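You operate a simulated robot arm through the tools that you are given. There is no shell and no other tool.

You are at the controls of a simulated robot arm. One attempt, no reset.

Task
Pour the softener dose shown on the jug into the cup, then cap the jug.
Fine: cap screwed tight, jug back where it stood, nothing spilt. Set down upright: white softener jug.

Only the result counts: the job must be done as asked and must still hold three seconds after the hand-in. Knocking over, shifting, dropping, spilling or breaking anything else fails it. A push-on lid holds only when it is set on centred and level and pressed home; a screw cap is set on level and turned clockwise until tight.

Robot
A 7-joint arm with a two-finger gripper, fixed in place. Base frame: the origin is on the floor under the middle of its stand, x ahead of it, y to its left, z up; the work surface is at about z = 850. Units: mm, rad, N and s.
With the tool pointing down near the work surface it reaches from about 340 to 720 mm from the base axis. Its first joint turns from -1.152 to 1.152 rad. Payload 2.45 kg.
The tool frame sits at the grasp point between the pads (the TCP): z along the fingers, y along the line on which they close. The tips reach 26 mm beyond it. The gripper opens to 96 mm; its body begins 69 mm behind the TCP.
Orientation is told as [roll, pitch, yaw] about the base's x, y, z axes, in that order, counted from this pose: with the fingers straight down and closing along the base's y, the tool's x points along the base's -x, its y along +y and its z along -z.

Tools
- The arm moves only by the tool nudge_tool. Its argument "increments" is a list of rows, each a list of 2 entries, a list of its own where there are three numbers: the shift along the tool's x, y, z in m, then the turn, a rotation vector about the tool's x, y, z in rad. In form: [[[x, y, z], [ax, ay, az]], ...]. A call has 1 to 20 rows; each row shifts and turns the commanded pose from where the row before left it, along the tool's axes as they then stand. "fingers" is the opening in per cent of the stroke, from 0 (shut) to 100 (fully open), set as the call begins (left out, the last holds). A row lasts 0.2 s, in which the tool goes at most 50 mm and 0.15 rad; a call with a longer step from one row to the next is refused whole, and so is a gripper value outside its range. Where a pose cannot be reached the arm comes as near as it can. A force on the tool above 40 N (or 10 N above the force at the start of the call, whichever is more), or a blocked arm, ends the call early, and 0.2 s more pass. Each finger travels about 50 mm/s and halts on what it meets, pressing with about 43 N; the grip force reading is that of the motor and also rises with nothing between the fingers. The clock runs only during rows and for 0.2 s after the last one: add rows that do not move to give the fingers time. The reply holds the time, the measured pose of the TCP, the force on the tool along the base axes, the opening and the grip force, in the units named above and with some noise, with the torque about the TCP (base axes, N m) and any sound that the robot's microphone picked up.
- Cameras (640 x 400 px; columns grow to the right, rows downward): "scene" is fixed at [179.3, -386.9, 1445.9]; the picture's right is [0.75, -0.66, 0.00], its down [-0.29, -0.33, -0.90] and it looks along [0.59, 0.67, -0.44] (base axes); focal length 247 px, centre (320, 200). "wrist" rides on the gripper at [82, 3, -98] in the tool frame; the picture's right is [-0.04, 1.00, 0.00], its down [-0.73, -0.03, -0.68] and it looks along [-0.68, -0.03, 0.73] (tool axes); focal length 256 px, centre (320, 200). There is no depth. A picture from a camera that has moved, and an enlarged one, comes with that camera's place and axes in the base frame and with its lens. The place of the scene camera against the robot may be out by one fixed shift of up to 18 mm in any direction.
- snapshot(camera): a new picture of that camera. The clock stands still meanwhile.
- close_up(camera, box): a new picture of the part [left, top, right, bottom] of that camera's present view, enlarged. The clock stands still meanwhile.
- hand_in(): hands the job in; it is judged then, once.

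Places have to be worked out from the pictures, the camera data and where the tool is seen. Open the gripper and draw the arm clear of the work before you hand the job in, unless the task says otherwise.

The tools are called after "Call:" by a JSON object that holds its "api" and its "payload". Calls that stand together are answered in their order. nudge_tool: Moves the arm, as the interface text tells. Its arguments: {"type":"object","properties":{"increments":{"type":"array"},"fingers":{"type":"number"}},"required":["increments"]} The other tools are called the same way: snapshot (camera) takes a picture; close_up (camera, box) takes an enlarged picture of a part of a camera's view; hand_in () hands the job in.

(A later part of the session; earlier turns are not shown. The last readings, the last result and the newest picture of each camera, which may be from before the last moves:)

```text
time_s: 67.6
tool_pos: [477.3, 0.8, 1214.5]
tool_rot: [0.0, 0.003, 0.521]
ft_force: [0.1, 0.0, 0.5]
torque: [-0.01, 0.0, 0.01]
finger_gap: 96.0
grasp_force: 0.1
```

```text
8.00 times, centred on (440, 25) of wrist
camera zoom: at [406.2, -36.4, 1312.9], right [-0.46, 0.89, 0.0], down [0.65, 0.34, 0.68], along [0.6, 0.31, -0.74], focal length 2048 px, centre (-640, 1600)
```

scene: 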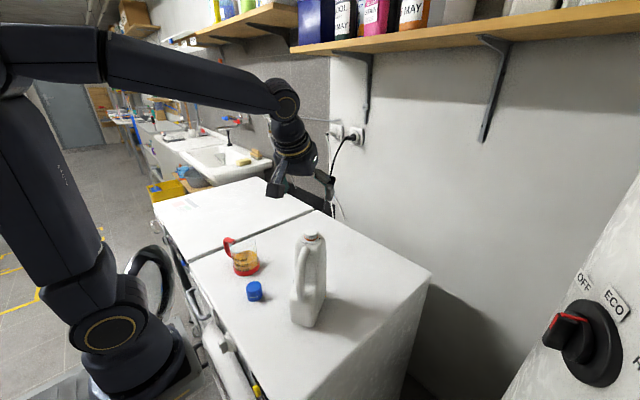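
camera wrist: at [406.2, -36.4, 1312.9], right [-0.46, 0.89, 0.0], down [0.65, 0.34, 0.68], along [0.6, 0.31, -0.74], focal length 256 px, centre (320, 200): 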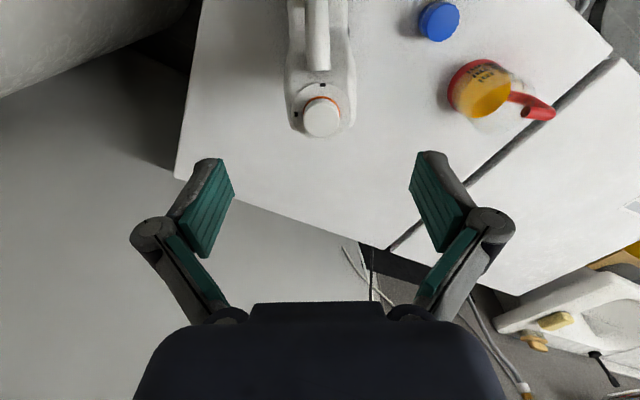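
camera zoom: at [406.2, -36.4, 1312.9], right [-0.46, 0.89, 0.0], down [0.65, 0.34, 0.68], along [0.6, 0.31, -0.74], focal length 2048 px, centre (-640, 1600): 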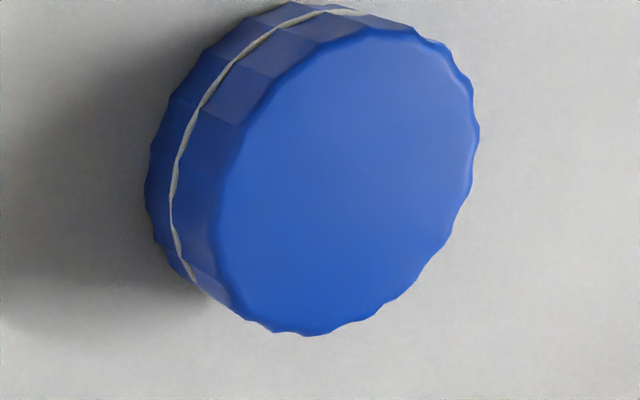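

Neck centre comes out about 24 mm ahead of the tool axis, near (498, 12). The cap is near (381, 142), about 48 mm in diameter and 36 mm tall. I move over the cap and lower to z≈1000.

Call:
{"api": "nudge_tool", "payload": {"increments": [[[0.0027, 0.0342, 0], [0, 0, 0]], [[0.0027, 0.0342, 0], [0, 0, 0]], [[0.0027, 0.0342, 0], [0, 0, 0]], [[0.0027, 0.0342, 0], [0, 0, 0]], [[0.0027, 0.0342, 0], [0, 0, 0]], [[0, 0, 0.0428], [0, 0, 0]], [[0, 0, 0.0428], [0, 0, 0]], [[0, 0, 0.0428], [0, 0, 0]], [[0, 0, 0.0428], [0, 0, 0]], [[0, 0, 0.0428], [0, 0, 0]], [[0, 0, 0], [0, 0, 0]]]}}

Call:
{"api": "snapshot", "payload": {"camera": "wrist"}}

```text
time_s: 70.0
tool_pos: [379.5, 138.1, 1000.3]
tool_rot: [0.0, -0.001, 0.524]
ft_force: [-0.2, -0.4, 0.0]
torque: [-0.01, -0.02, 0.0]
finger_gap: 96.0
grasp_force: 0.1
```

```text
taken
camera wrist: at [307.8, 101.5, 1098.7], right [-0.46, 0.89, 0.0], down [0.65, 0.34, 0.68], along [0.6, 0.31, -0.73], focal length 256 px, centre (320, 200)
```

wrist: 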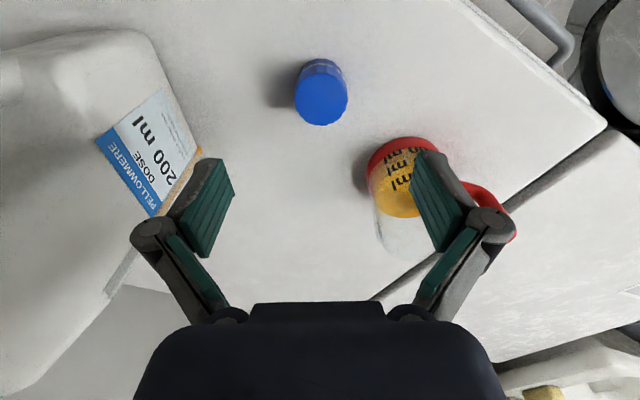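

The cap top is right on the tool axis (expected (320, 97), seen (321, 98)). I turn the tool anticlockwise so there's a long clockwise stroke available for screwing, and check the range.

Call:
{"api": "nudge_tool", "payload": {"increments": [[[0, 0, 0], [0, 0, -0.14]], [[0, 0, 0], [0, 0, -0.14]], [[0, 0, 0], [0, 0, -0.14]], [[0, 0, 0], [0, 0, -0.14]], [[0, 0, 0], [0, 0, -0.14]], [[0, 0, 0], [0, 0, -0.14]], [[0, 0, 0], [0, 0, -0.14]], [[0, 0, 0], [0, 0, -0.14]], [[0, 0, 0], [0, 0, -0.14]], [[0, 0, 0], [0, 0, -0.14]], [[0, 0, 0], [0, 0, 0]]]}}

Call:
{"api": "snapshot", "payload": {"camera": "wrist"}}

Call:
{"api": "snapshot", "payload": {"camera": "scene"}}

```text
time_s: 72.4
tool_pos: [380.4, 140.6, 999.3]
tool_rot: [0.002, 0.0, 1.926]
ft_force: [-0.3, -0.4, 0.1]
torque: [-0.02, -0.03, 0.04]
finger_gap: 96.0
grasp_force: 0.1
```

```text
taken
camera wrist: at [406.5, 64.2, 1098.5], right [-0.95, -0.31, 0.0], down [-0.23, 0.7, 0.68], along [-0.21, 0.65, -0.73], focal length 256 px, centre (320, 200)
```

wrist: 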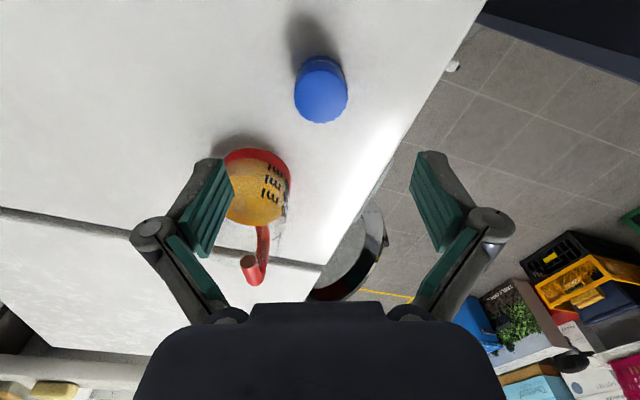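

```text
taken
```

scene: 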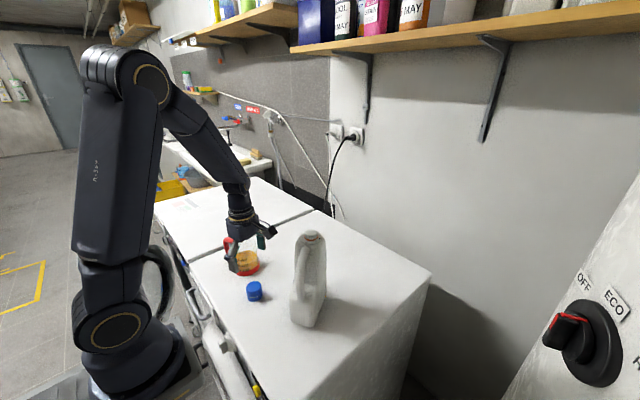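

Yaw 1.93 is reachable, which leaves a stroke of about 3.5 rad. I zoom to fine-check the cap's alignment and height.

Call:
{"api": "close_up", "payload": {"camera": "wrist", "box": [280, 45, 360, 135]}}

```text
4.44 times, centred on (320, 90) of wrist
camera zoom: at [406.5, 64.2, 1098.5], right [-0.95, -0.31, 0.0], down [-0.23, 0.7, 0.68], along [-0.21, 0.65, -0.73], focal length 1138 px, centre (320, 689)
```

zoom: 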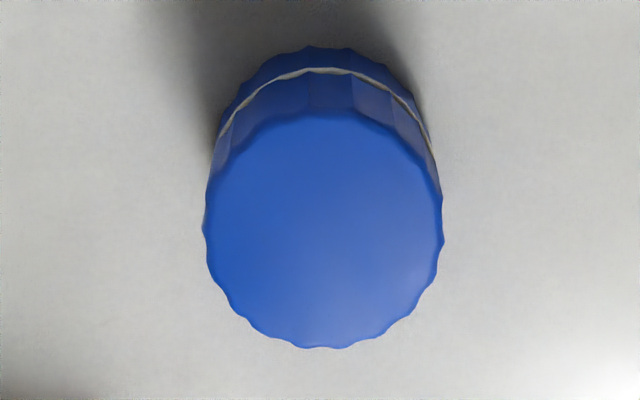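

The cap is centred on the tool axis: top at z≈884, 45 mm across. I descend to z≈883, which keeps the finger tips about 8 mm above the table, then close on it.

Call:
{"api": "nudge_tool", "payload": {"increments": [[[0, 0, 0.035], [0, 0, 0]], [[0, 0, 0.035], [0, 0, 0]], [[0, 0, 0.025], [0, 0, 0]], [[0, 0, 0.012], [0, 0, 0]], [[0, 0, 0.0095], [0, 0, 0]], [[0, 0, 0], [0, 0, 0]]]}}

Call:
{"api": "snapshot", "payload": {"camera": "wrist"}}

```text
time_s: 73.8
tool_pos: [380.6, 140.5, 883.2]
tool_rot: [0.004, 0.001, 1.922]
ft_force: [1.0, 0.3, 0.3]
torque: [0.0, 0.0, 0.02]
finger_gap: 96.2
grasp_force: 0.0
```

```text
taken
camera wrist: at [407.6, 63.6, 981.8], right [-0.95, -0.31, 0.0], down [-0.22, 0.7, 0.68], along [-0.21, 0.65, -0.73], focal length 256 px, centre (320, 200)
```

wrist: 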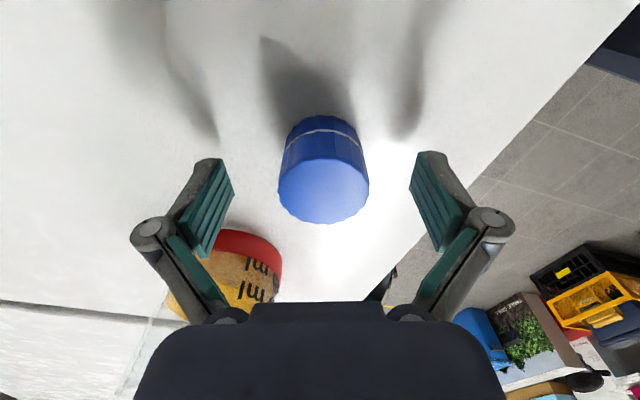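

The cap is centred between the fingers. I close on it.

Call:
{"api": "nudge_tool", "payload": {"increments": [[[0, 0, 0], [0, 0, 0]], [[0, 0, 0], [0, 0, 0]], [[0, 0, 0], [0, 0, 0]], [[0, 0, 0], [0, 0, 0]], [[0, 0, 0], [0, 0, 0]]], "fingers": 0}}

Call:
{"api": "snapshot", "payload": {"camera": "wrist"}}

```text
time_s: 75.0
tool_pos: [382.3, 141.3, 882.5]
tool_rot: [0.003, 0.001, 1.923]
ft_force: [-0.7, 0.1, 0.5]
torque: [0.04, 0.03, 0.0]
finger_gap: 38.9
grasp_force: 43.2
```

```text
taken
camera wrist: at [407.6, 63.7, 982.0], right [-0.95, -0.31, 0.0], down [-0.22, 0.7, 0.68], along [-0.21, 0.65, -0.73], focal length 256 px, centre (320, 200)
```

wrist: 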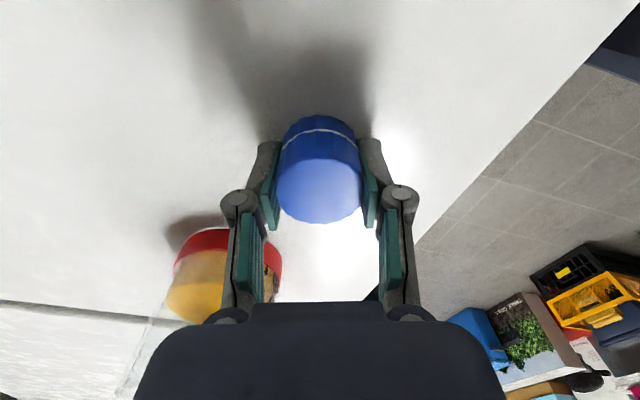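

The cap is gripped. I lift it high, to z≈1215, and carry it over the neck.

Call:
{"api": "nudge_tool", "payload": {"increments": [[[0, 0, -0.01], [0, 0, 0]], [[0, 0, -0.04], [0, 0, 0]], [[0, 0, -0.047], [0, 0, 0]], [[0, 0, -0.047], [0, 0, 0]], [[0, 0, -0.047], [0, 0, 0]], [[0, 0, -0.047], [0, 0, 0]], [[0, 0, -0.047], [0, 0, 0]], [[0, 0, -0.047], [0, 0, 0]], [[0.0324, -0.01324, 0], [0, 0, 0]], [[0.0324, -0.01324, 0], [0, 0, 0]], [[0.0324, -0.01324, 0], [0, 0, 0]], [[0.0324, -0.01324, 0], [0, 0, 0]], [[0.0324, -0.01324, 0], [0, 0, 0]], [[0, 0, 0], [0, 0, 0]]]}}

Call:
{"api": "snapshot", "payload": {"camera": "wrist"}}

Call:
{"api": "close_up", "payload": {"camera": "wrist", "box": [270, 50, 370, 200]}}

```text
time_s: 78.0
tool_pos: [497.9, 11.6, 1216.5]
tool_rot: [0.001, 0.004, 1.924]
ft_force: [0.7, 0.3, -0.7]
torque: [0.0, 0.01, -0.04]
finger_gap: 38.7
grasp_force: 43.2
```

```text
taken
camera wrist: at [524.1, -65.1, 1315.9], right [-0.95, -0.31, 0.0], down [-0.22, 0.7, 0.68], along [-0.21, 0.65, -0.73], focal length 256 px, centre (320, 200)
```

wrist: 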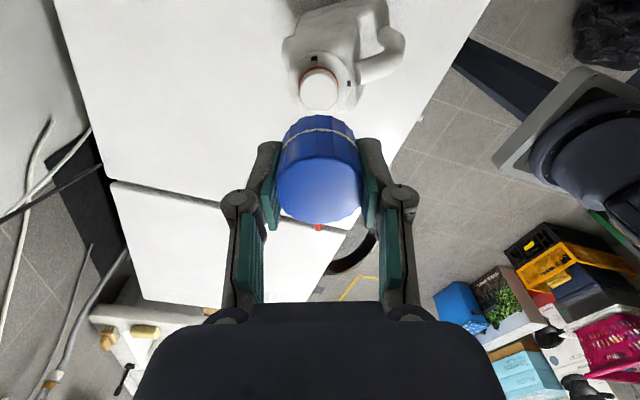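

```text
2.67 times, centred on (320, 125) of wrist
camera zoom: at [524.1, -65.1, 1315.9], right [-0.95, -0.31, 0.0], down [-0.22, 0.7, 0.68], along [-0.21, 0.65, -0.73], focal length 683 px, centre (320, 400)
```

zoom: 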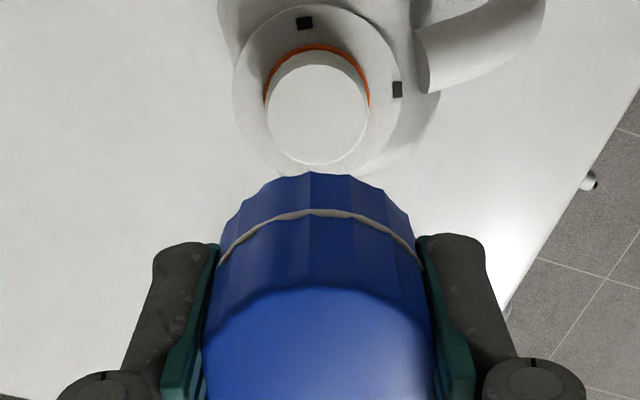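

The mouth appears within 1 mm of the tool axis. I nudge -0.6 mm in tool y and lower to z≈1130, with the cap bottom about 6 mm above the mouth, and look again.

Call:
{"api": "nudge_tool", "payload": {"increments": [[[0, -0.0006, 0.02], [0, 0, 0]], [[0, 0, 0.02], [0, 0, 0]], [[0, 0, 0.02], [0, 0, 0]], [[0, 0, 0.015], [0, 0, 0]], [[0, 0, 0.0105], [0, 0, 0]], [[0, 0, 0], [0, 0, 0]]]}}

Call:
{"api": "close_up", "payload": {"camera": "wrist", "box": [270, 70, 370, 200]}}

Call:
{"api": "close_up", "payload": {"camera": "scene", "box": [285, 195, 345, 255]}}

```text
time_s: 79.4
tool_pos: [498.8, 14.1, 1130.4]
tool_rot: [0.0, 0.001, 1.923]
ft_force: [-0.3, 0.3, 0.1]
torque: [0.0, 0.03, -0.01]
finger_gap: 38.9
grasp_force: 43.7
```

```text
3.08 times, centred on (320, 135) of wrist
camera zoom: at [524.6, -63.3, 1228.7], right [-0.95, -0.31, 0.0], down [-0.22, 0.7, 0.68], along [-0.21, 0.65, -0.73], focal length 788 px, centre (320, 400)
```

zoom: 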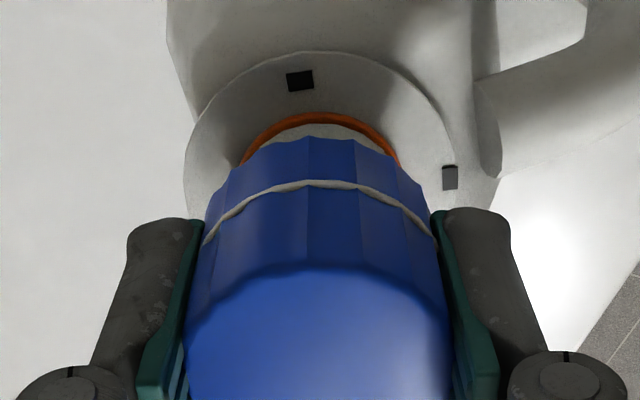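

```text
6.67 times, centred on (315, 225) of scene
camera zoom: at [179.3, -386.9, 1445.9], right [0.75, -0.66, 0.0], down [-0.29, -0.33, -0.9], along [0.59, 0.67, -0.44], focal length 1644 px, centre (353, 33)
```

zoom: 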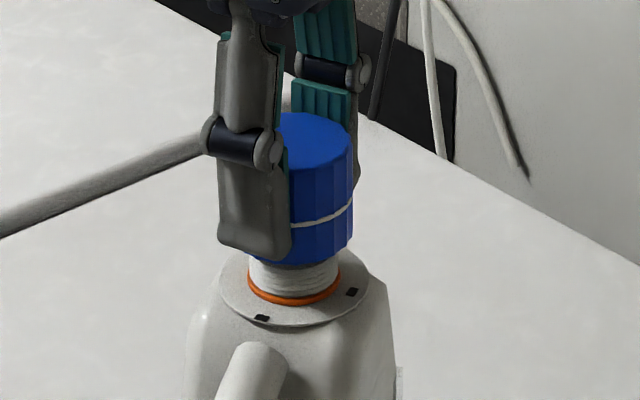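

The cap and the orange ring are concentric in the wrist view. I lower slowly in 2 mm rows and watch for contact force.

Call:
{"api": "nudge_tool", "payload": {"increments": [[[0, 0, 0.002], [0, 0, 0]], [[0, 0, 0.002], [0, 0, 0]], [[0, 0, 0.002], [0, 0, 0]], [[0, 0, 0], [0, 0, 0]]]}}

Call:
{"api": "close_up", "payload": {"camera": "scene", "box": [285, 195, 345, 255]}}

```text
time_s: 80.4
tool_pos: [499.5, 12.0, 1123.5]
tool_rot: [0.001, -0.001, 1.922]
ft_force: [-0.8, 0.4, 0.0]
torque: [-0.02, -0.01, 0.0]
finger_gap: 39.0
grasp_force: 43.4
```

```text
6.67 times, centred on (315, 225) of scene
camera zoom: at [179.3, -386.9, 1445.9], right [0.75, -0.66, 0.0], down [-0.29, -0.33, -0.9], along [0.59, 0.67, -0.44], focal length 1644 px, centre (353, 33)
```

zoom: 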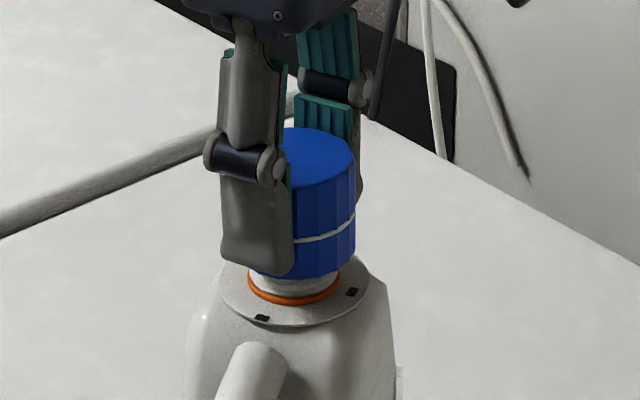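

There's no contact yet and the cap is sliding over the neck. I continue down 2 mm at a time.

Call:
{"api": "nudge_tool", "payload": {"increments": [[[0, 0, 0.0015], [0, 0, 0]], [[0, 0, 0.0015], [0, 0, 0]], [[0, 0, 0], [0, 0, 0]]]}}

Call:
{"api": "nudge_tool", "payload": {"increments": [[[0, 0, 0.001], [0, 0, 0]], [[0, 0, 0.001], [0, 0, 0]], [[0, 0, 0], [0, 0, 0]]]}}

```text
time_s: 81.2
tool_pos: [497.6, 13.8, 1120.7]
tool_rot: [0.002, -0.002, 1.921]
ft_force: [0.5, 0.1, 0.4]
torque: [0.02, 0.01, 0.02]
finger_gap: 39.2
grasp_force: 43.0
```

```text
time_s: 82.0
tool_pos: [499.4, 12.5, 1117.8]
tool_rot: [0.003, 0.002, 1.924]
ft_force: [-0.4, -0.8, 0.3]
torque: [-0.02, -0.01, 0.04]
finger_gap: 38.9
grasp_force: 42.7
```

Still free at z≈1118. I continue in 1 mm steps.

Call:
{"api": "nudge_tool", "payload": {"increments": [[[0, 0, 0.001], [0, 0, 0]], [[0, 0, 0.001], [0, 0, 0]], [[0, 0, 0], [0, 0, 0]]]}}

Call:
{"api": "close_up", "payload": {"camera": "scene", "box": [285, 195, 345, 255]}}

```text
time_s: 82.8
tool_pos: [497.7, 12.2, 1117.1]
tool_rot: [0.001, -0.001, 1.921]
ft_force: [1.5, 1.6, 0.8]
torque: [0.07, -0.06, 0.01]
finger_gap: 39.2
grasp_force: 43.3
```

```text
6.67 times, centred on (315, 225) of scene
camera zoom: at [179.3, -386.8, 1445.9], right [0.75, -0.66, 0.0], down [-0.29, -0.33, -0.9], along [0.59, 0.67, -0.44], focal length 1644 px, centre (353, 33)
```

zoom: 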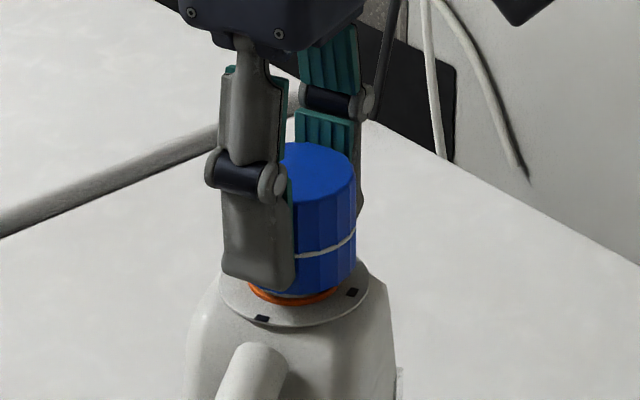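

Slight side force suggests first touch. I lower a little more in 0.5 mm steps.

Call:
{"api": "nudge_tool", "payload": {"increments": [[[0, 0, 0.0005], [0, 0, 0]], [[0, 0, 0.0005], [0, 0, 0]], [[0, 0, 0], [0, 0, 0]]]}}

Call:
{"api": "nudge_tool", "payload": {"increments": [[[0, 0, 0.0005], [0, 0, 0]], [[0, 0, 0.0005], [0, 0, 0]], [[0, 0, 0], [0, 0, 0]]]}}

```text
time_s: 83.6
tool_pos: [499.5, 12.2, 1116.3]
tool_rot: [0.001, 0.001, 1.921]
ft_force: [1.1, 2.2, 0.1]
torque: [0.01, -0.02, -0.01]
finger_gap: 39.1
grasp_force: 43.2
```

```text
time_s: 84.4
tool_pos: [498.5, 11.9, 1116.2]
tool_rot: [0.001, 0.004, 1.922]
ft_force: [-0.4, -1.0, -0.3]
torque: [-0.03, -0.02, 0.0]
finger_gap: 38.9
grasp_force: 43.4
```

No real contact yet. Two more mm.

Call:
{"api": "nudge_tool", "payload": {"increments": [[[0, 0, 0.0005], [0, 0, 0]], [[0, 0, 0.0005], [0, 0, 0]], [[0, 0, 0], [0, 0, 0]]]}}

Call:
{"api": "nudge_tool", "payload": {"increments": [[[0, 0, 0.0005], [0, 0, 0]], [[0, 0, 0.0005], [0, 0, 0]], [[0, 0, 0], [0, 0, 0]]]}}

Call:
{"api": "close_up", "payload": {"camera": "scene", "box": [285, 195, 345, 255]}}

```text
time_s: 85.2
tool_pos: [499.2, 10.7, 1115.4]
tool_rot: [0.001, -0.001, 1.923]
ft_force: [0.8, 1.0, 0.9]
torque: [0.03, -0.02, -0.01]
finger_gap: 39.2
grasp_force: 42.7
```

```text
time_s: 86.0
tool_pos: [499.1, 11.7, 1113.3]
tool_rot: [0.0, 0.0, 1.923]
ft_force: [1.2, 2.0, 0.9]
torque: [0.06, -0.01, -0.01]
finger_gap: 39.0
grasp_force: 43.0
```

```text
6.67 times, centred on (315, 225) of scene
camera zoom: at [179.3, -386.8, 1445.9], right [0.75, -0.66, 0.0], down [-0.29, -0.33, -0.9], along [0.59, 0.67, -0.44], focal length 1644 px, centre (353, 33)
```

zoom: 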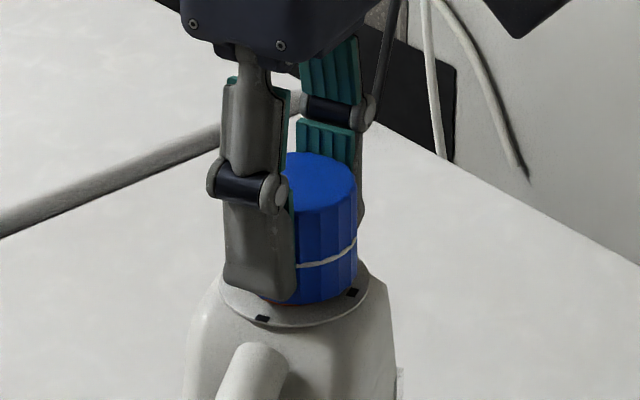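

The cap has nearly covered the orange ring and there's still little vertical force. I lower another 1 mm at a time until it bears on the neck.

Call:
{"api": "nudge_tool", "payload": {"increments": [[[0, 0, 0.0005], [0, 0, 0]], [[0, 0, 0.0005], [0, 0, 0]], [[0, 0, 0], [0, 0, 0]]]}}

Call:
{"api": "nudge_tool", "payload": {"increments": [[[0, 0, 0.0005], [0, 0, 0]], [[0, 0, 0.0005], [0, 0, 0]], [[0, 0, 0], [0, 0, 0]]]}}

```text
time_s: 86.8
tool_pos: [499.4, 12.2, 1111.4]
tool_rot: [0.002, 0.0, 1.921]
ft_force: [1.1, 2.7, -1.7]
torque: [0.08, -0.03, -0.01]
finger_gap: 39.2
grasp_force: 42.7
```

```text
time_s: 87.6
tool_pos: [499.0, 11.5, 1111.8]
tool_rot: [0.003, 0.0, 1.92]
ft_force: [-3.2, 0.2, 2.1]
torque: [0.0, 0.15, -0.06]
finger_gap: 39.1
grasp_force: 43.2
```

Contact is beginning at z≈1111.5, with about 2 N up. I start turning clockwise (positive about the tool's z) and watch the torque and listen.

Call:
{"api": "nudge_tool", "payload": {"increments": [[[0, 0, 0.0001], [0, 0, 0.1]], [[0, 0, 0.0001], [0, 0, 0.1]], [[0, 0, 0.0001], [0, 0, 0.1]], [[0, 0, 0.0001], [0, 0, 0.1]], [[0, 0, 0.0001], [0, 0, 0.1]]]}}

Call:
{"api": "close_up", "payload": {"camera": "scene", "box": [270, 195, 350, 335]}}

```text
time_s: 88.8
tool_pos: [500.0, 11.2, 1109.8]
tool_rot: [-0.001, 0.002, 1.421]
ft_force: [1.8, -0.1, -0.3]
torque: [0.02, -0.04, -0.01]
finger_gap: 38.9
grasp_force: 42.8
```

```text
2.86 times, centred on (310, 265) of scene
camera zoom: at [179.3, -386.8, 1445.9], right [0.75, -0.66, 0.0], down [-0.29, -0.33, -0.9], along [0.59, 0.67, -0.44], focal length 705 px, centre (349, 14)
```

zoom: 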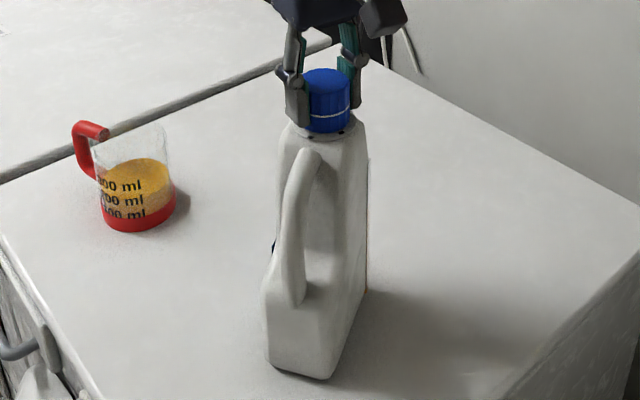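

It turns freely and the jug isn't moving. I continue turning clockwise with light downward feed.

Call:
{"api": "nudge_tool", "payload": {"increments": [[[0, 0, 0.0001], [0, 0, 0.12]], [[0, 0, 0.0001], [0, 0, 0.12]], [[0, 0, 0.0001], [0, 0, 0.12]], [[0, 0, 0.0001], [0, 0, 0.12]], [[0, 0, 0.0001], [0, 0, 0.12]], [[0, 0, 0.0001], [0, 0, 0.12]]]}}

Call:
{"api": "close_up", "payload": {"camera": "scene", "box": [285, 195, 345, 255]}}

```text
time_s: 90.2
tool_pos: [499.7, 13.8, 1109.5]
tool_rot: [0.002, 0.001, 0.7]
ft_force: [0.4, -1.6, -7.3]
torque: [0.02, -0.11, 0.02]
finger_gap: 39.0
grasp_force: 42.8
```

```text
6.67 times, centred on (315, 225) of scene
camera zoom: at [179.4, -386.9, 1445.9], right [0.75, -0.66, 0.0], down [-0.29, -0.33, -0.9], along [0.59, 0.67, -0.44], focal length 1644 px, centre (353, 33)
```

zoom: 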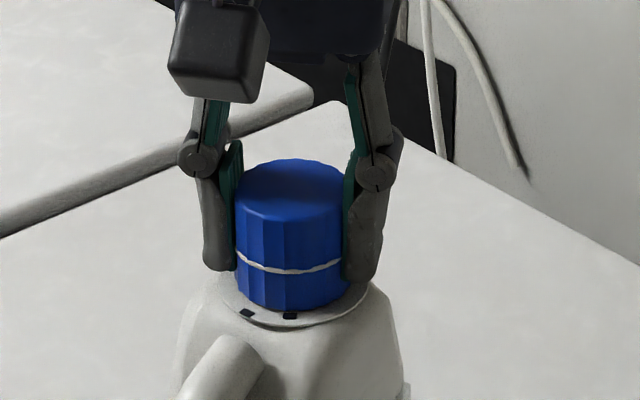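

The force reads -7.3 N and the collar marks have turned. The thread has engaged, pulled itself down and taken up the jug's weight, so the jug is turning along with the cap. I stop and look at the whole jug.

Call:
{"api": "close_up", "payload": {"camera": "scene", "box": [275, 225, 345, 335]}}

Call:
{"api": "snapshot", "payload": {"camera": "wrist"}}

```text
3.64 times, centred on (310, 280) of scene
camera zoom: at [179.4, -386.9, 1445.9], right [0.75, -0.66, 0.0], down [-0.29, -0.33, -0.9], along [0.59, 0.67, -0.44], focal length 897 px, centre (356, -91)
```

zoom: 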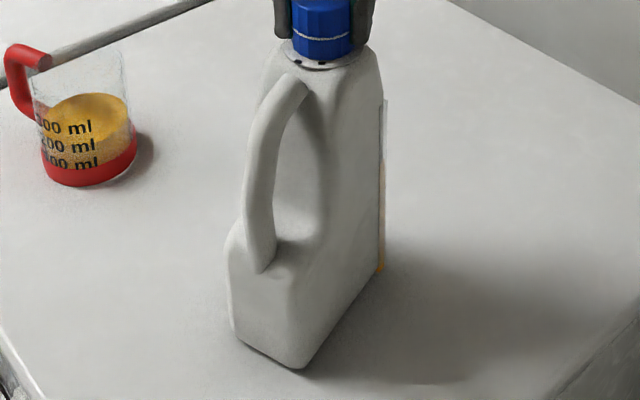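

```text
taken
camera wrist: at [435.1, -36.5, 1209.3], right [-0.61, 0.79, 0.0], down [0.58, 0.45, 0.68], along [0.54, 0.42, -0.74], focal length 256 px, centre (320, 200)
```

wrist: 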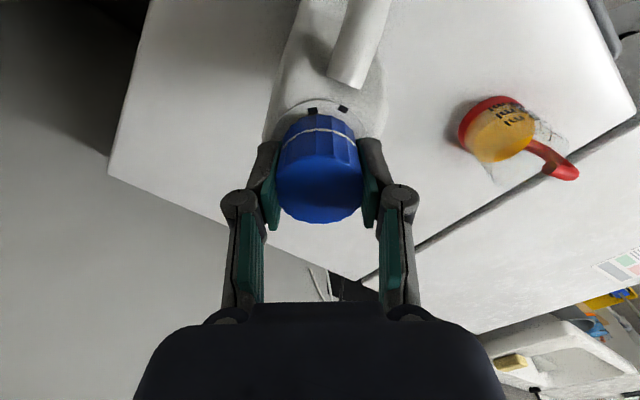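

The jug has turned about 12° clockwise with the cap, and about 7 N hangs from the gripper. The collar index mark has advanced to about 31° from the handle mark. I lower a little so the jug rests firmly on the table before tightening further.

Call:
{"api": "nudge_tool", "payload": {"increments": [[[0, 0, 0.0005], [0, 0, 0]], [[0, 0, 0.0005], [0, 0, 0]], [[0, 0, 0], [0, 0, 0]]]}}

Call:
{"api": "close_up", "payload": {"camera": "scene", "box": [285, 195, 345, 255]}}

```text
time_s: 91.0
tool_pos: [499.9, 11.8, 1108.9]
tool_rot: [-0.001, 0.0, 0.702]
ft_force: [4.1, 2.1, 6.4]
torque: [0.1, -0.04, -0.01]
finger_gap: 39.1
grasp_force: 43.0
```

```text
6.67 times, centred on (315, 225) of scene
camera zoom: at [179.3, -386.8, 1445.9], right [0.75, -0.66, 0.0], down [-0.29, -0.33, -0.9], along [0.59, 0.67, -0.44], focal length 1644 px, centre (353, 33)
```

zoom: 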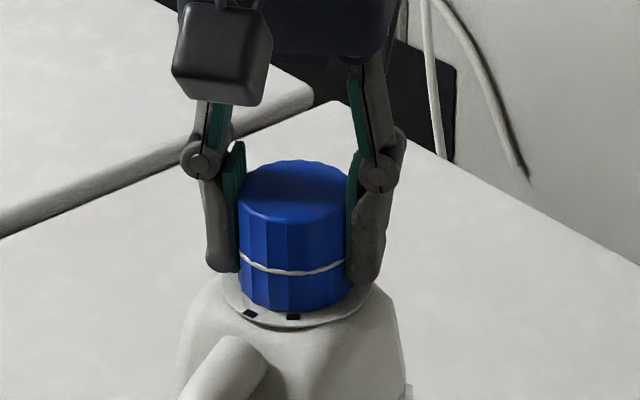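

The jug is on the table again with about 6 N of press. I add a bit more press and turn in small clockwise steps, checking force and torque each time.

Call:
{"api": "nudge_tool", "payload": {"increments": [[[0, 0, 0.0005], [0, 0, 0]], [[0, 0, 0.0001], [0, 0, 0.08]], [[0, 0, 0.0001], [0, 0, 0.08]]]}}

Call:
{"api": "close_up", "payload": {"camera": "scene", "box": [285, 195, 345, 255]}}

```text
time_s: 91.8
tool_pos: [500.4, 12.5, 1109.4]
tool_rot: [-0.001, -0.001, 0.539]
ft_force: [5.7, 4.7, 21.4]
torque: [0.17, -0.07, 0.02]
finger_gap: 39.0
grasp_force: 43.9
```

```text
6.67 times, centred on (315, 225) of scene
camera zoom: at [179.1, -386.7, 1446.0], right [0.75, -0.66, 0.0], down [-0.29, -0.33, -0.9], along [0.59, 0.67, -0.44], focal length 1644 px, centre (353, 33)
```

zoom: 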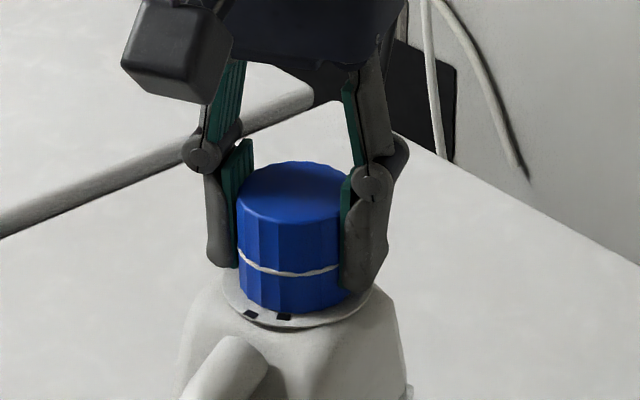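

Pressing holds the jug still: the handle mark stays put and only the cap-side mark moves. I keep turning clockwise.

Call:
{"api": "nudge_tool", "payload": {"increments": [[[0, 0, 0], [0, 0, 0.08]], [[0, 0, 0], [0, 0, 0.08]], [[0, 0, 0], [0, 0, 0.08]]]}}

Call:
{"api": "close_up", "payload": {"camera": "scene", "box": [285, 195, 345, 255]}}

```text
time_s: 92.6
tool_pos: [499.3, 11.3, 1108.5]
tool_rot: [-0.002, -0.001, 0.3]
ft_force: [6.0, 4.9, 24.8]
torque: [0.15, -0.14, 0.07]
finger_gap: 39.1
grasp_force: 43.1
```

```text
6.67 times, centred on (315, 225) of scene
camera zoom: at [179.0, -386.7, 1446.0], right [0.75, -0.66, 0.0], down [-0.29, -0.33, -0.9], along [0.59, 0.67, -0.44], focal length 1644 px, centre (353, 33)
```

zoom: 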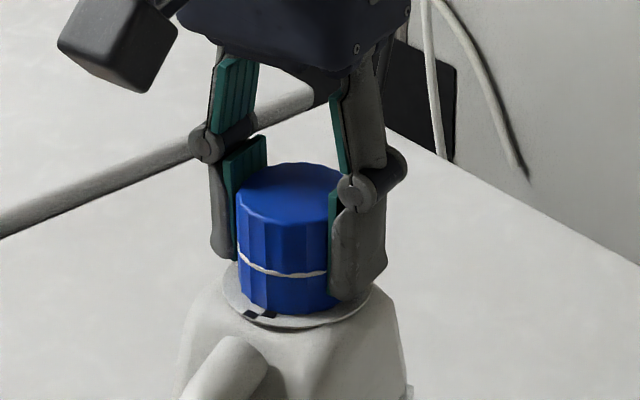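

The two marks are nearly aligned and torque is starting to rise. I continue carefully.

Call:
{"api": "nudge_tool", "payload": {"increments": [[[0, 0, 0], [0, 0, 0.06]], [[0, 0, 0], [0, 0, 0.06]], [[0, 0, 0], [0, 0, 0.06]]]}}

Call:
{"api": "close_up", "payload": {"camera": "scene", "box": [285, 195, 345, 255]}}

```text
time_s: 93.4
tool_pos: [499.2, 11.7, 1107.6]
tool_rot: [-0.001, -0.001, 0.121]
ft_force: [8.6, 0.4, 18.9]
torque: [0.03, -0.31, 0.07]
finger_gap: 39.1
grasp_force: 43.3
```

```text
6.67 times, centred on (315, 225) of scene
camera zoom: at [179.2, -386.8, 1445.9], right [0.75, -0.66, 0.0], down [-0.29, -0.33, -0.9], along [0.59, 0.67, -0.44], focal length 1644 px, centre (353, 33)
```

zoom: 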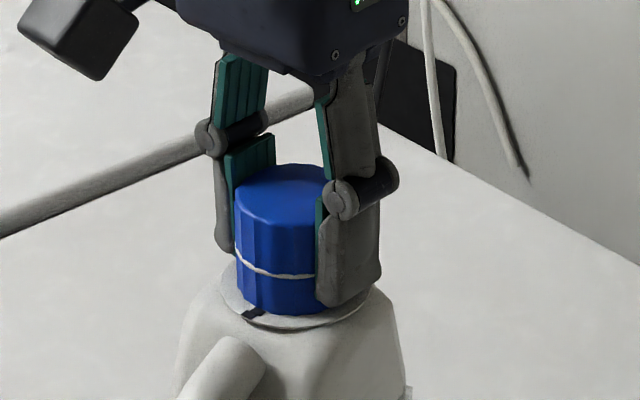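

The marks are almost merged. I turn a little more to feel for the tight stop.

Call:
{"api": "nudge_tool", "payload": {"increments": [[[0, 0, 0], [0, 0, 0.04]], [[0, 0, 0], [0, 0, 0.04]]]}}

Call:
{"api": "close_up", "payload": {"camera": "scene", "box": [285, 195, 345, 255]}}

Call:
{"api": "snapshot", "payload": {"camera": "wrist"}}

```text
time_s: 94.0
tool_pos: [499.9, 10.9, 1108.2]
tool_rot: [-0.001, 0.002, 0.042]
ft_force: [7.3, 0.3, 18.9]
torque: [0.02, -0.27, 0.06]
finger_gap: 39.0
grasp_force: 43.1
```

```text
6.67 times, centred on (315, 225) of scene
camera zoom: at [179.2, -386.9, 1445.9], right [0.75, -0.66, 0.0], down [-0.29, -0.33, -0.9], along [0.59, 0.67, -0.44], focal length 1644 px, centre (353, 33)
```

zoom: 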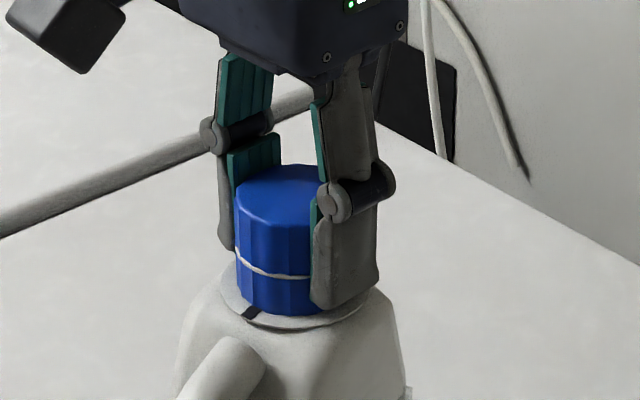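

```text
taken
camera wrist: at [417.9, 11.9, 1207.1], right [0.0, 1.0, 0.0], down [0.73, 0.0, 0.68], along [0.68, 0.0, -0.73], focal length 256 px, centre (320, 200)
```

wrist: 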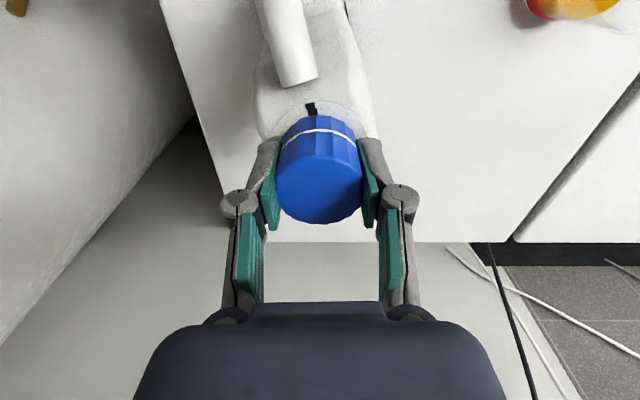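

The marks look merged into one. I zoom to check the alignment.

Call:
{"api": "close_up", "payload": {"camera": "wrist", "box": [260, 70, 380, 150]}}

Call:
{"api": "close_up", "payload": {"camera": "scene", "box": [275, 225, 345, 335]}}

```text
5.00 times, centred on (320, 110) of wrist
camera zoom: at [417.9, 11.9, 1207.1], right [0.0, 1.0, 0.0], down [0.73, 0.0, 0.68], along [0.68, 0.0, -0.73], focal length 1280 px, centre (320, 650)
```

zoom: 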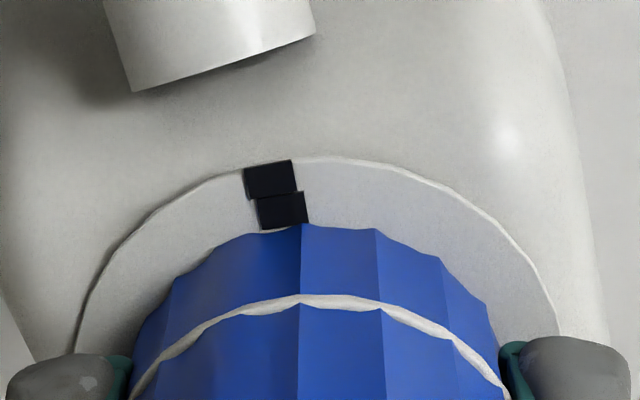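

```text
3.64 times, centred on (310, 280) of scene
camera zoom: at [179.2, -386.9, 1445.9], right [0.75, -0.66, 0.0], down [-0.29, -0.33, -0.9], along [0.59, 0.67, -0.44], focal length 897 px, centre (356, -91)
```

zoom: 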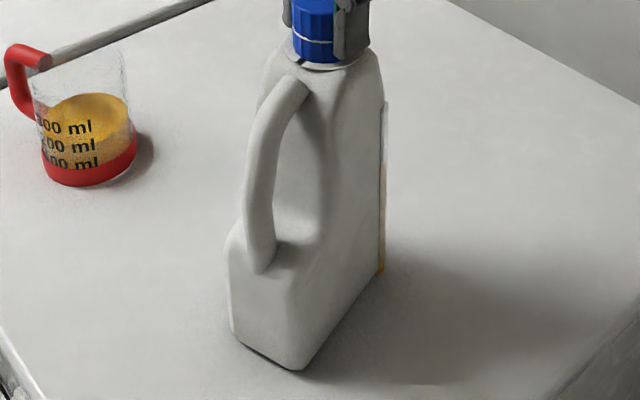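

The inner mark, which turns with the cap, now lines up with the mark on the jug. I turn slightly further to feel whether it's at the hard stop.

Call:
{"api": "nudge_tool", "payload": {"increments": [[[0, 0, 0], [0, 0, 0.04]], [[0, 0, 0], [0, 0, 0.04]]]}}

Call:
{"api": "close_up", "payload": {"camera": "wrist", "box": [260, 70, 380, 150]}}

```text
time_s: 94.6
tool_pos: [496.8, 12.9, 1108.6]
tool_rot: [-0.002, 0.006, -0.038]
ft_force: [-2.4, -2.5, 13.1]
torque: [-0.04, -0.01, 0.21]
finger_gap: 39.0
grasp_force: 43.4
```

```text
5.00 times, centred on (320, 110) of wrist
camera zoom: at [417.0, 19.1, 1207.4], right [0.08, 1.0, 0.0], down [0.74, -0.06, 0.68], along [0.67, -0.05, -0.74], focal length 1280 px, centre (320, 650)
```

zoom: 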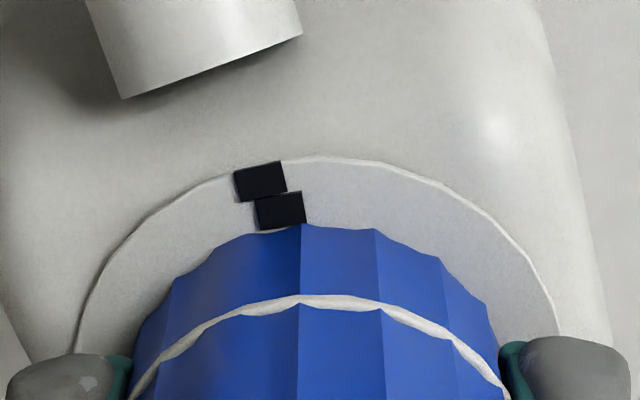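

Torque jumped to 0.21 N·m, so the cap is tightening. I continue in small steps.

Call:
{"api": "nudge_tool", "payload": {"increments": [[[0, 0, 0.0003], [0, 0, 0.03]], [[0, 0, 0], [0, 0, 0.03]]]}}

Call:
{"api": "close_up", "payload": {"camera": "wrist", "box": [260, 70, 380, 150]}}

Call:
{"api": "close_up", "payload": {"camera": "scene", "box": [275, 225, 345, 335]}}

```text
time_s: 95.2
tool_pos: [498.5, 13.2, 1107.8]
tool_rot: [0.0, 0.001, -0.098]
ft_force: [1.0, 2.4, 4.5]
torque: [0.08, -0.06, 0.25]
finger_gap: 39.0
grasp_force: 43.3
```

```text
5.00 times, centred on (320, 110) of wrist
camera zoom: at [418.4, 24.1, 1207.0], right [0.14, 0.99, 0.0], down [0.73, -0.1, 0.68], along [0.67, -0.09, -0.73], focal length 1280 px, centre (320, 650)
```

zoom: 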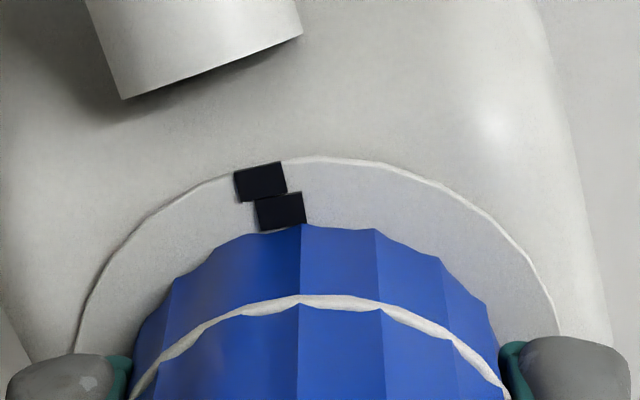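

```text
3.64 times, centred on (310, 280) of scene
camera zoom: at [179.2, -386.8, 1445.9], right [0.75, -0.66, 0.0], down [-0.29, -0.33, -0.9], along [0.59, 0.67, -0.44], focal length 897 px, centre (356, -91)
```

zoom: 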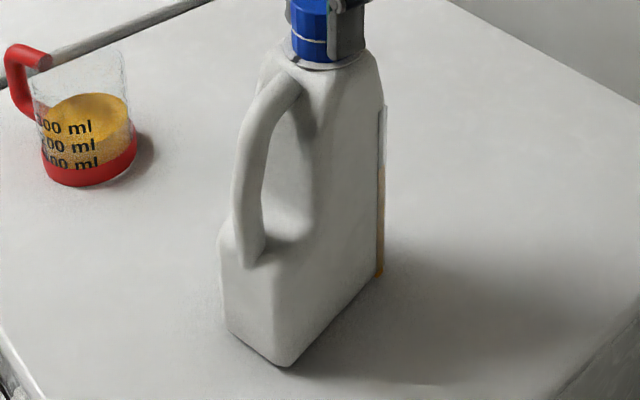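

The cap and jug now turn together at 0.25 N·m, limited by table friction. I press harder, to about 25–30 N, so the base grips the table, and then try to tighten further.

Call:
{"api": "nudge_tool", "payload": {"increments": [[[0, 0, 0.0008], [0, 0, 0]], [[0, 0, 0.0008], [0, 0, 0]], [[0, 0, 0], [0, 0, 0.03]], [[0, 0, 0], [0, 0, 0.03]]]}}

Call:
{"api": "close_up", "payload": {"camera": "wrist", "box": [260, 70, 380, 150]}}

```text
time_s: 96.2
tool_pos: [499.6, 11.2, 1108.6]
tool_rot: [-0.001, -0.004, -0.156]
ft_force: [-0.5, 2.1, 27.2]
torque: [0.09, 0.14, 0.64]
finger_gap: 39.1
grasp_force: 43.1
```

```text
5.00 times, centred on (320, 110) of wrist
camera zoom: at [419.8, 29.4, 1206.3], right [0.2, 0.98, 0.0], down [0.72, -0.14, 0.68], along [0.67, -0.13, -0.73], focal length 1280 px, centre (320, 650)
```

zoom: 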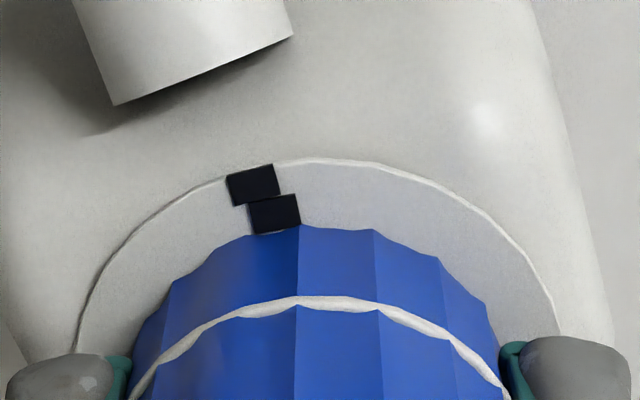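

Torque reached 0.64 N·m with the cap-to-jug marks unchanged, so the cap is at its stop. One more small turn to confirm it's firmly tight.

Call:
{"api": "nudge_tool", "payload": {"increments": [[[0, 0, 0.0002], [0, 0, 0.03]], [[0, 0, 0], [0, 0, 0.03]], [[0, 0, 0], [0, 0, 0]]]}}

Call:
{"api": "close_up", "payload": {"camera": "wrist", "box": [260, 70, 380, 150]}}

Call:
{"api": "close_up", "payload": {"camera": "scene", "box": [275, 225, 345, 335]}}

```text
time_s: 97.0
tool_pos: [497.7, 11.3, 1107.0]
tool_rot: [-0.003, -0.003, -0.218]
ft_force: [5.8, 0.7, 24.7]
torque: [0.03, -0.14, 0.73]
finger_gap: 39.2
grasp_force: 42.5
```

```text
5.00 times, centred on (320, 110) of wrist
camera zoom: at [420.6, 33.5, 1205.6], right [0.26, 0.97, 0.0], down [0.71, -0.19, 0.68], along [0.66, -0.17, -0.73], focal length 1280 px, centre (320, 650)
```

zoom: 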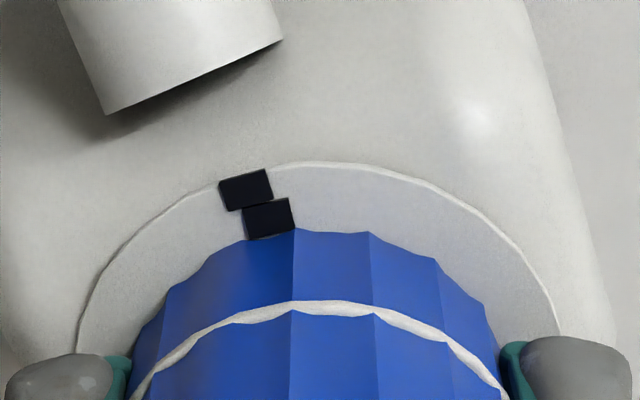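

```text
3.64 times, centred on (310, 280) of scene
camera zoom: at [179.0, -386.9, 1446.0], right [0.75, -0.66, 0.0], down [-0.29, -0.33, -0.9], along [0.59, 0.67, -0.44], focal length 897 px, centre (356, -91)
```

zoom: 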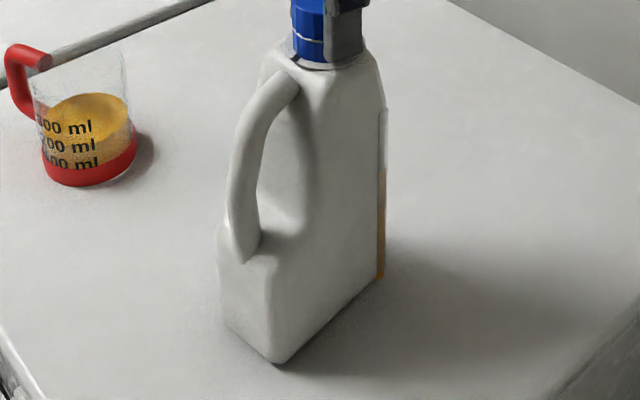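

The cap is tight: 0.73 N·m, and it slips in the fingers rather than turning further. The jug has swung about 18–20° clockwise, so I'll lift it a few mm by the tightened cap and turn it back. First the lift.

Call:
{"api": "nudge_tool", "payload": {"increments": [[[0, 0, 0], [0, 0, -0.03]], [[0, 0, -0.001], [0, 0, -0.03]], [[0, 0, -0.001], [0, 0, 0]], [[0, 0, -0.001], [0, 0, 0]], [[0, 0, -0.001], [0, 0, 0]], [[0, 0, -0.001], [0, 0, 0]], [[0, 0, -0.001], [0, 0, 0]], [[0, 0, 0], [0, 0, 0]]]}}

Call:
{"api": "close_up", "payload": {"camera": "scene", "box": [270, 195, 350, 335]}}

```text
time_s: 98.8
tool_pos: [497.9, 12.2, 1110.8]
tool_rot: [-0.001, 0.002, -0.159]
ft_force: [-0.2, 0.1, -8.3]
torque: [0.02, -0.17, 0.0]
finger_gap: 39.1
grasp_force: 42.3
```

```text
2.86 times, centred on (310, 265) of scene
camera zoom: at [179.4, -386.9, 1445.9], right [0.75, -0.66, 0.0], down [-0.29, -0.33, -0.9], along [0.59, 0.67, -0.44], focal length 705 px, centre (349, 14)
```

zoom: 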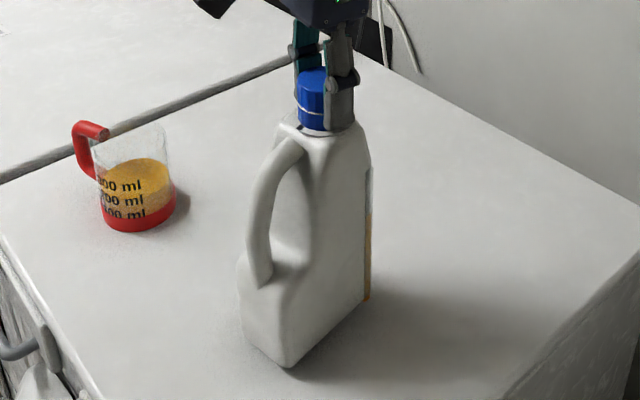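

The jug hangs from the cap at its full weight. I raise 2 mm more and rotate back anticlockwise by about 0.3 rad.

Call:
{"api": "nudge_tool", "payload": {"increments": [[[0, 0, -0.001], [0, 0, 0]], [[0, 0, -0.001], [0, 0, 0]], [[0, 0, 0], [0, 0, -0.05]], [[0, 0, 0], [0, 0, -0.05]], [[0, 0, 0], [0, 0, -0.05]], [[0, 0, 0], [0, 0, -0.05]], [[0, 0, 0], [0, 0, -0.05]], [[0, 0, 0], [0, 0, -0.05]], [[0, 0, 0], [0, 0, 0]]]}}

Call:
{"api": "close_up", "payload": {"camera": "scene", "box": [275, 225, 345, 335]}}

Call:
{"api": "close_up", "payload": {"camera": "wrist", "box": [260, 70, 380, 150]}}

```text
time_s: 100.8
tool_pos: [499.6, 12.4, 1113.5]
tool_rot: [-0.003, 0.001, 0.143]
ft_force: [-0.8, -0.7, -7.3]
torque: [0.04, -0.12, 0.0]
finger_gap: 39.2
grasp_force: 43.0
```

```text
3.64 times, centred on (310, 280) of scene
camera zoom: at [179.4, -386.9, 1445.9], right [0.75, -0.66, 0.0], down [-0.29, -0.33, -0.9], along [0.59, 0.67, -0.44], focal length 897 px, centre (356, -91)
```

zoom: 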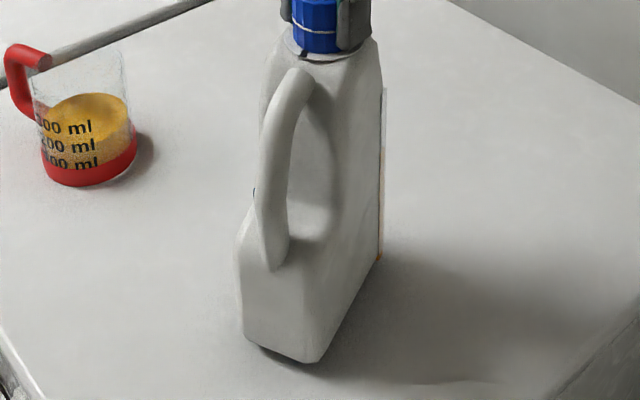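

```text
5.00 times, centred on (320, 110) of wrist
camera zoom: at [419.1, 4.3, 1212.9], right [-0.1, 0.99, 0.0], down [0.73, 0.08, 0.68], along [0.67, 0.07, -0.73], focal length 1280 px, centre (320, 650)
```

zoom: 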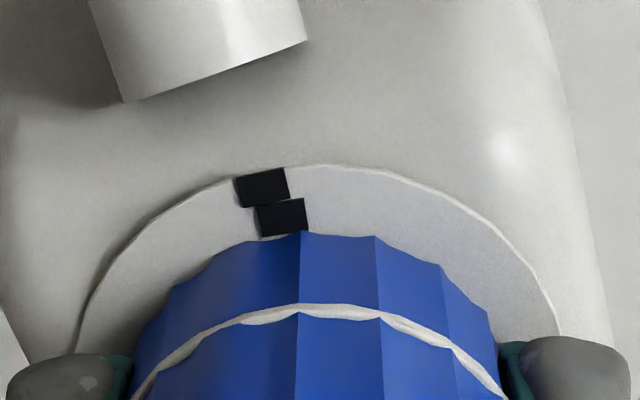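

The marks are unchanged, so the cap stayed tight while the jug rotated back. The jug still needs about 4° more; I rotate that and lower it to the table.

Call:
{"api": "nudge_tool", "payload": {"increments": [[[0, 0, 0], [0, 0, -0.04]], [[0, 0, 0], [0, 0, -0.035]], [[0, 0, 0.001], [0, 0, 0]], [[0, 0, 0.001], [0, 0, 0]], [[0, 0, 0.001], [0, 0, 0]], [[0, 0, 0], [0, 0, 0]]]}}

Call:
{"api": "close_up", "payload": {"camera": "scene", "box": [275, 225, 345, 335]}}

```text
time_s: 102.2
tool_pos: [499.4, 12.0, 1110.9]
tool_rot: [-0.001, 0.002, 0.217]
ft_force: [-0.6, -0.3, -6.9]
torque: [0.08, -0.14, 0.01]
finger_gap: 39.3
grasp_force: 43.0
```

```text
3.64 times, centred on (310, 280) of scene
camera zoom: at [179.4, -386.9, 1445.9], right [0.75, -0.66, 0.0], down [-0.29, -0.33, -0.9], along [0.59, 0.67, -0.44], focal length 897 px, centre (356, -91)
```

zoom: 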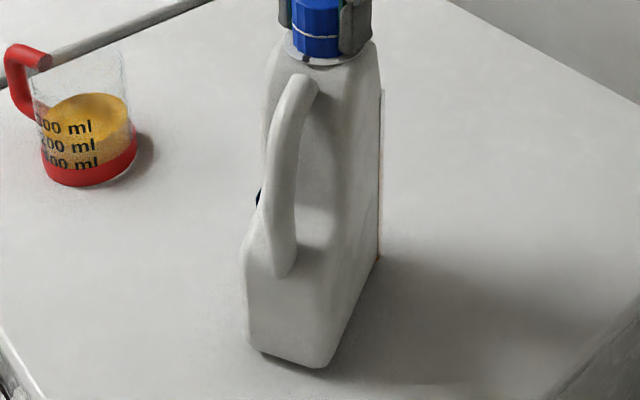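

The outline now matches the original to within 2–3 px. I lower the last 2–3 mm until the table takes the weight.

Call:
{"api": "nudge_tool", "payload": {"increments": [[[0, 0, 0.0007], [0, 0, -0.01]], [[0, 0, 0.0007], [0, 0, 0]], [[0, 0, 0.0007], [0, 0, 0]], [[0, 0, 0], [0, 0, 0]]]}}

```text
time_s: 103.2
tool_pos: [498.0, 12.4, 1110.0]
tool_rot: [0.0, 0.001, 0.226]
ft_force: [-0.2, 0.9, -8.4]
torque: [0.04, -0.17, 0.0]
finger_gap: 39.0
grasp_force: 42.8
```

It's still hanging. I continue lowering.

Call:
{"api": "nudge_tool", "payload": {"increments": [[[0, 0, 0.0005], [0, 0, 0]], [[0, 0, 0.0005], [0, 0, 0]], [[0, 0, 0], [0, 0, 0]]]}}

Call:
{"api": "nudge_tool", "payload": {"increments": [[[0, 0, 0.0005], [0, 0, 0]], [[0, 0, 0.0003], [0, 0, 0]], [[0, 0, 0], [0, 0, 0]]]}}

```text
time_s: 104.0
tool_pos: [498.3, 12.2, 1108.2]
tool_rot: [-0.001, 0.0, 0.225]
ft_force: [0.5, -0.8, -7.7]
torque: [0.04, -0.11, -0.01]
finger_gap: 38.9
grasp_force: 43.1
```

```text
time_s: 104.8
tool_pos: [499.2, 11.9, 1106.4]
tool_rot: [-0.001, 0.001, 0.228]
ft_force: [1.5, 1.3, -0.1]
torque: [-0.05, -0.01, 0.0]
finger_gap: 39.2
grasp_force: 43.1
```

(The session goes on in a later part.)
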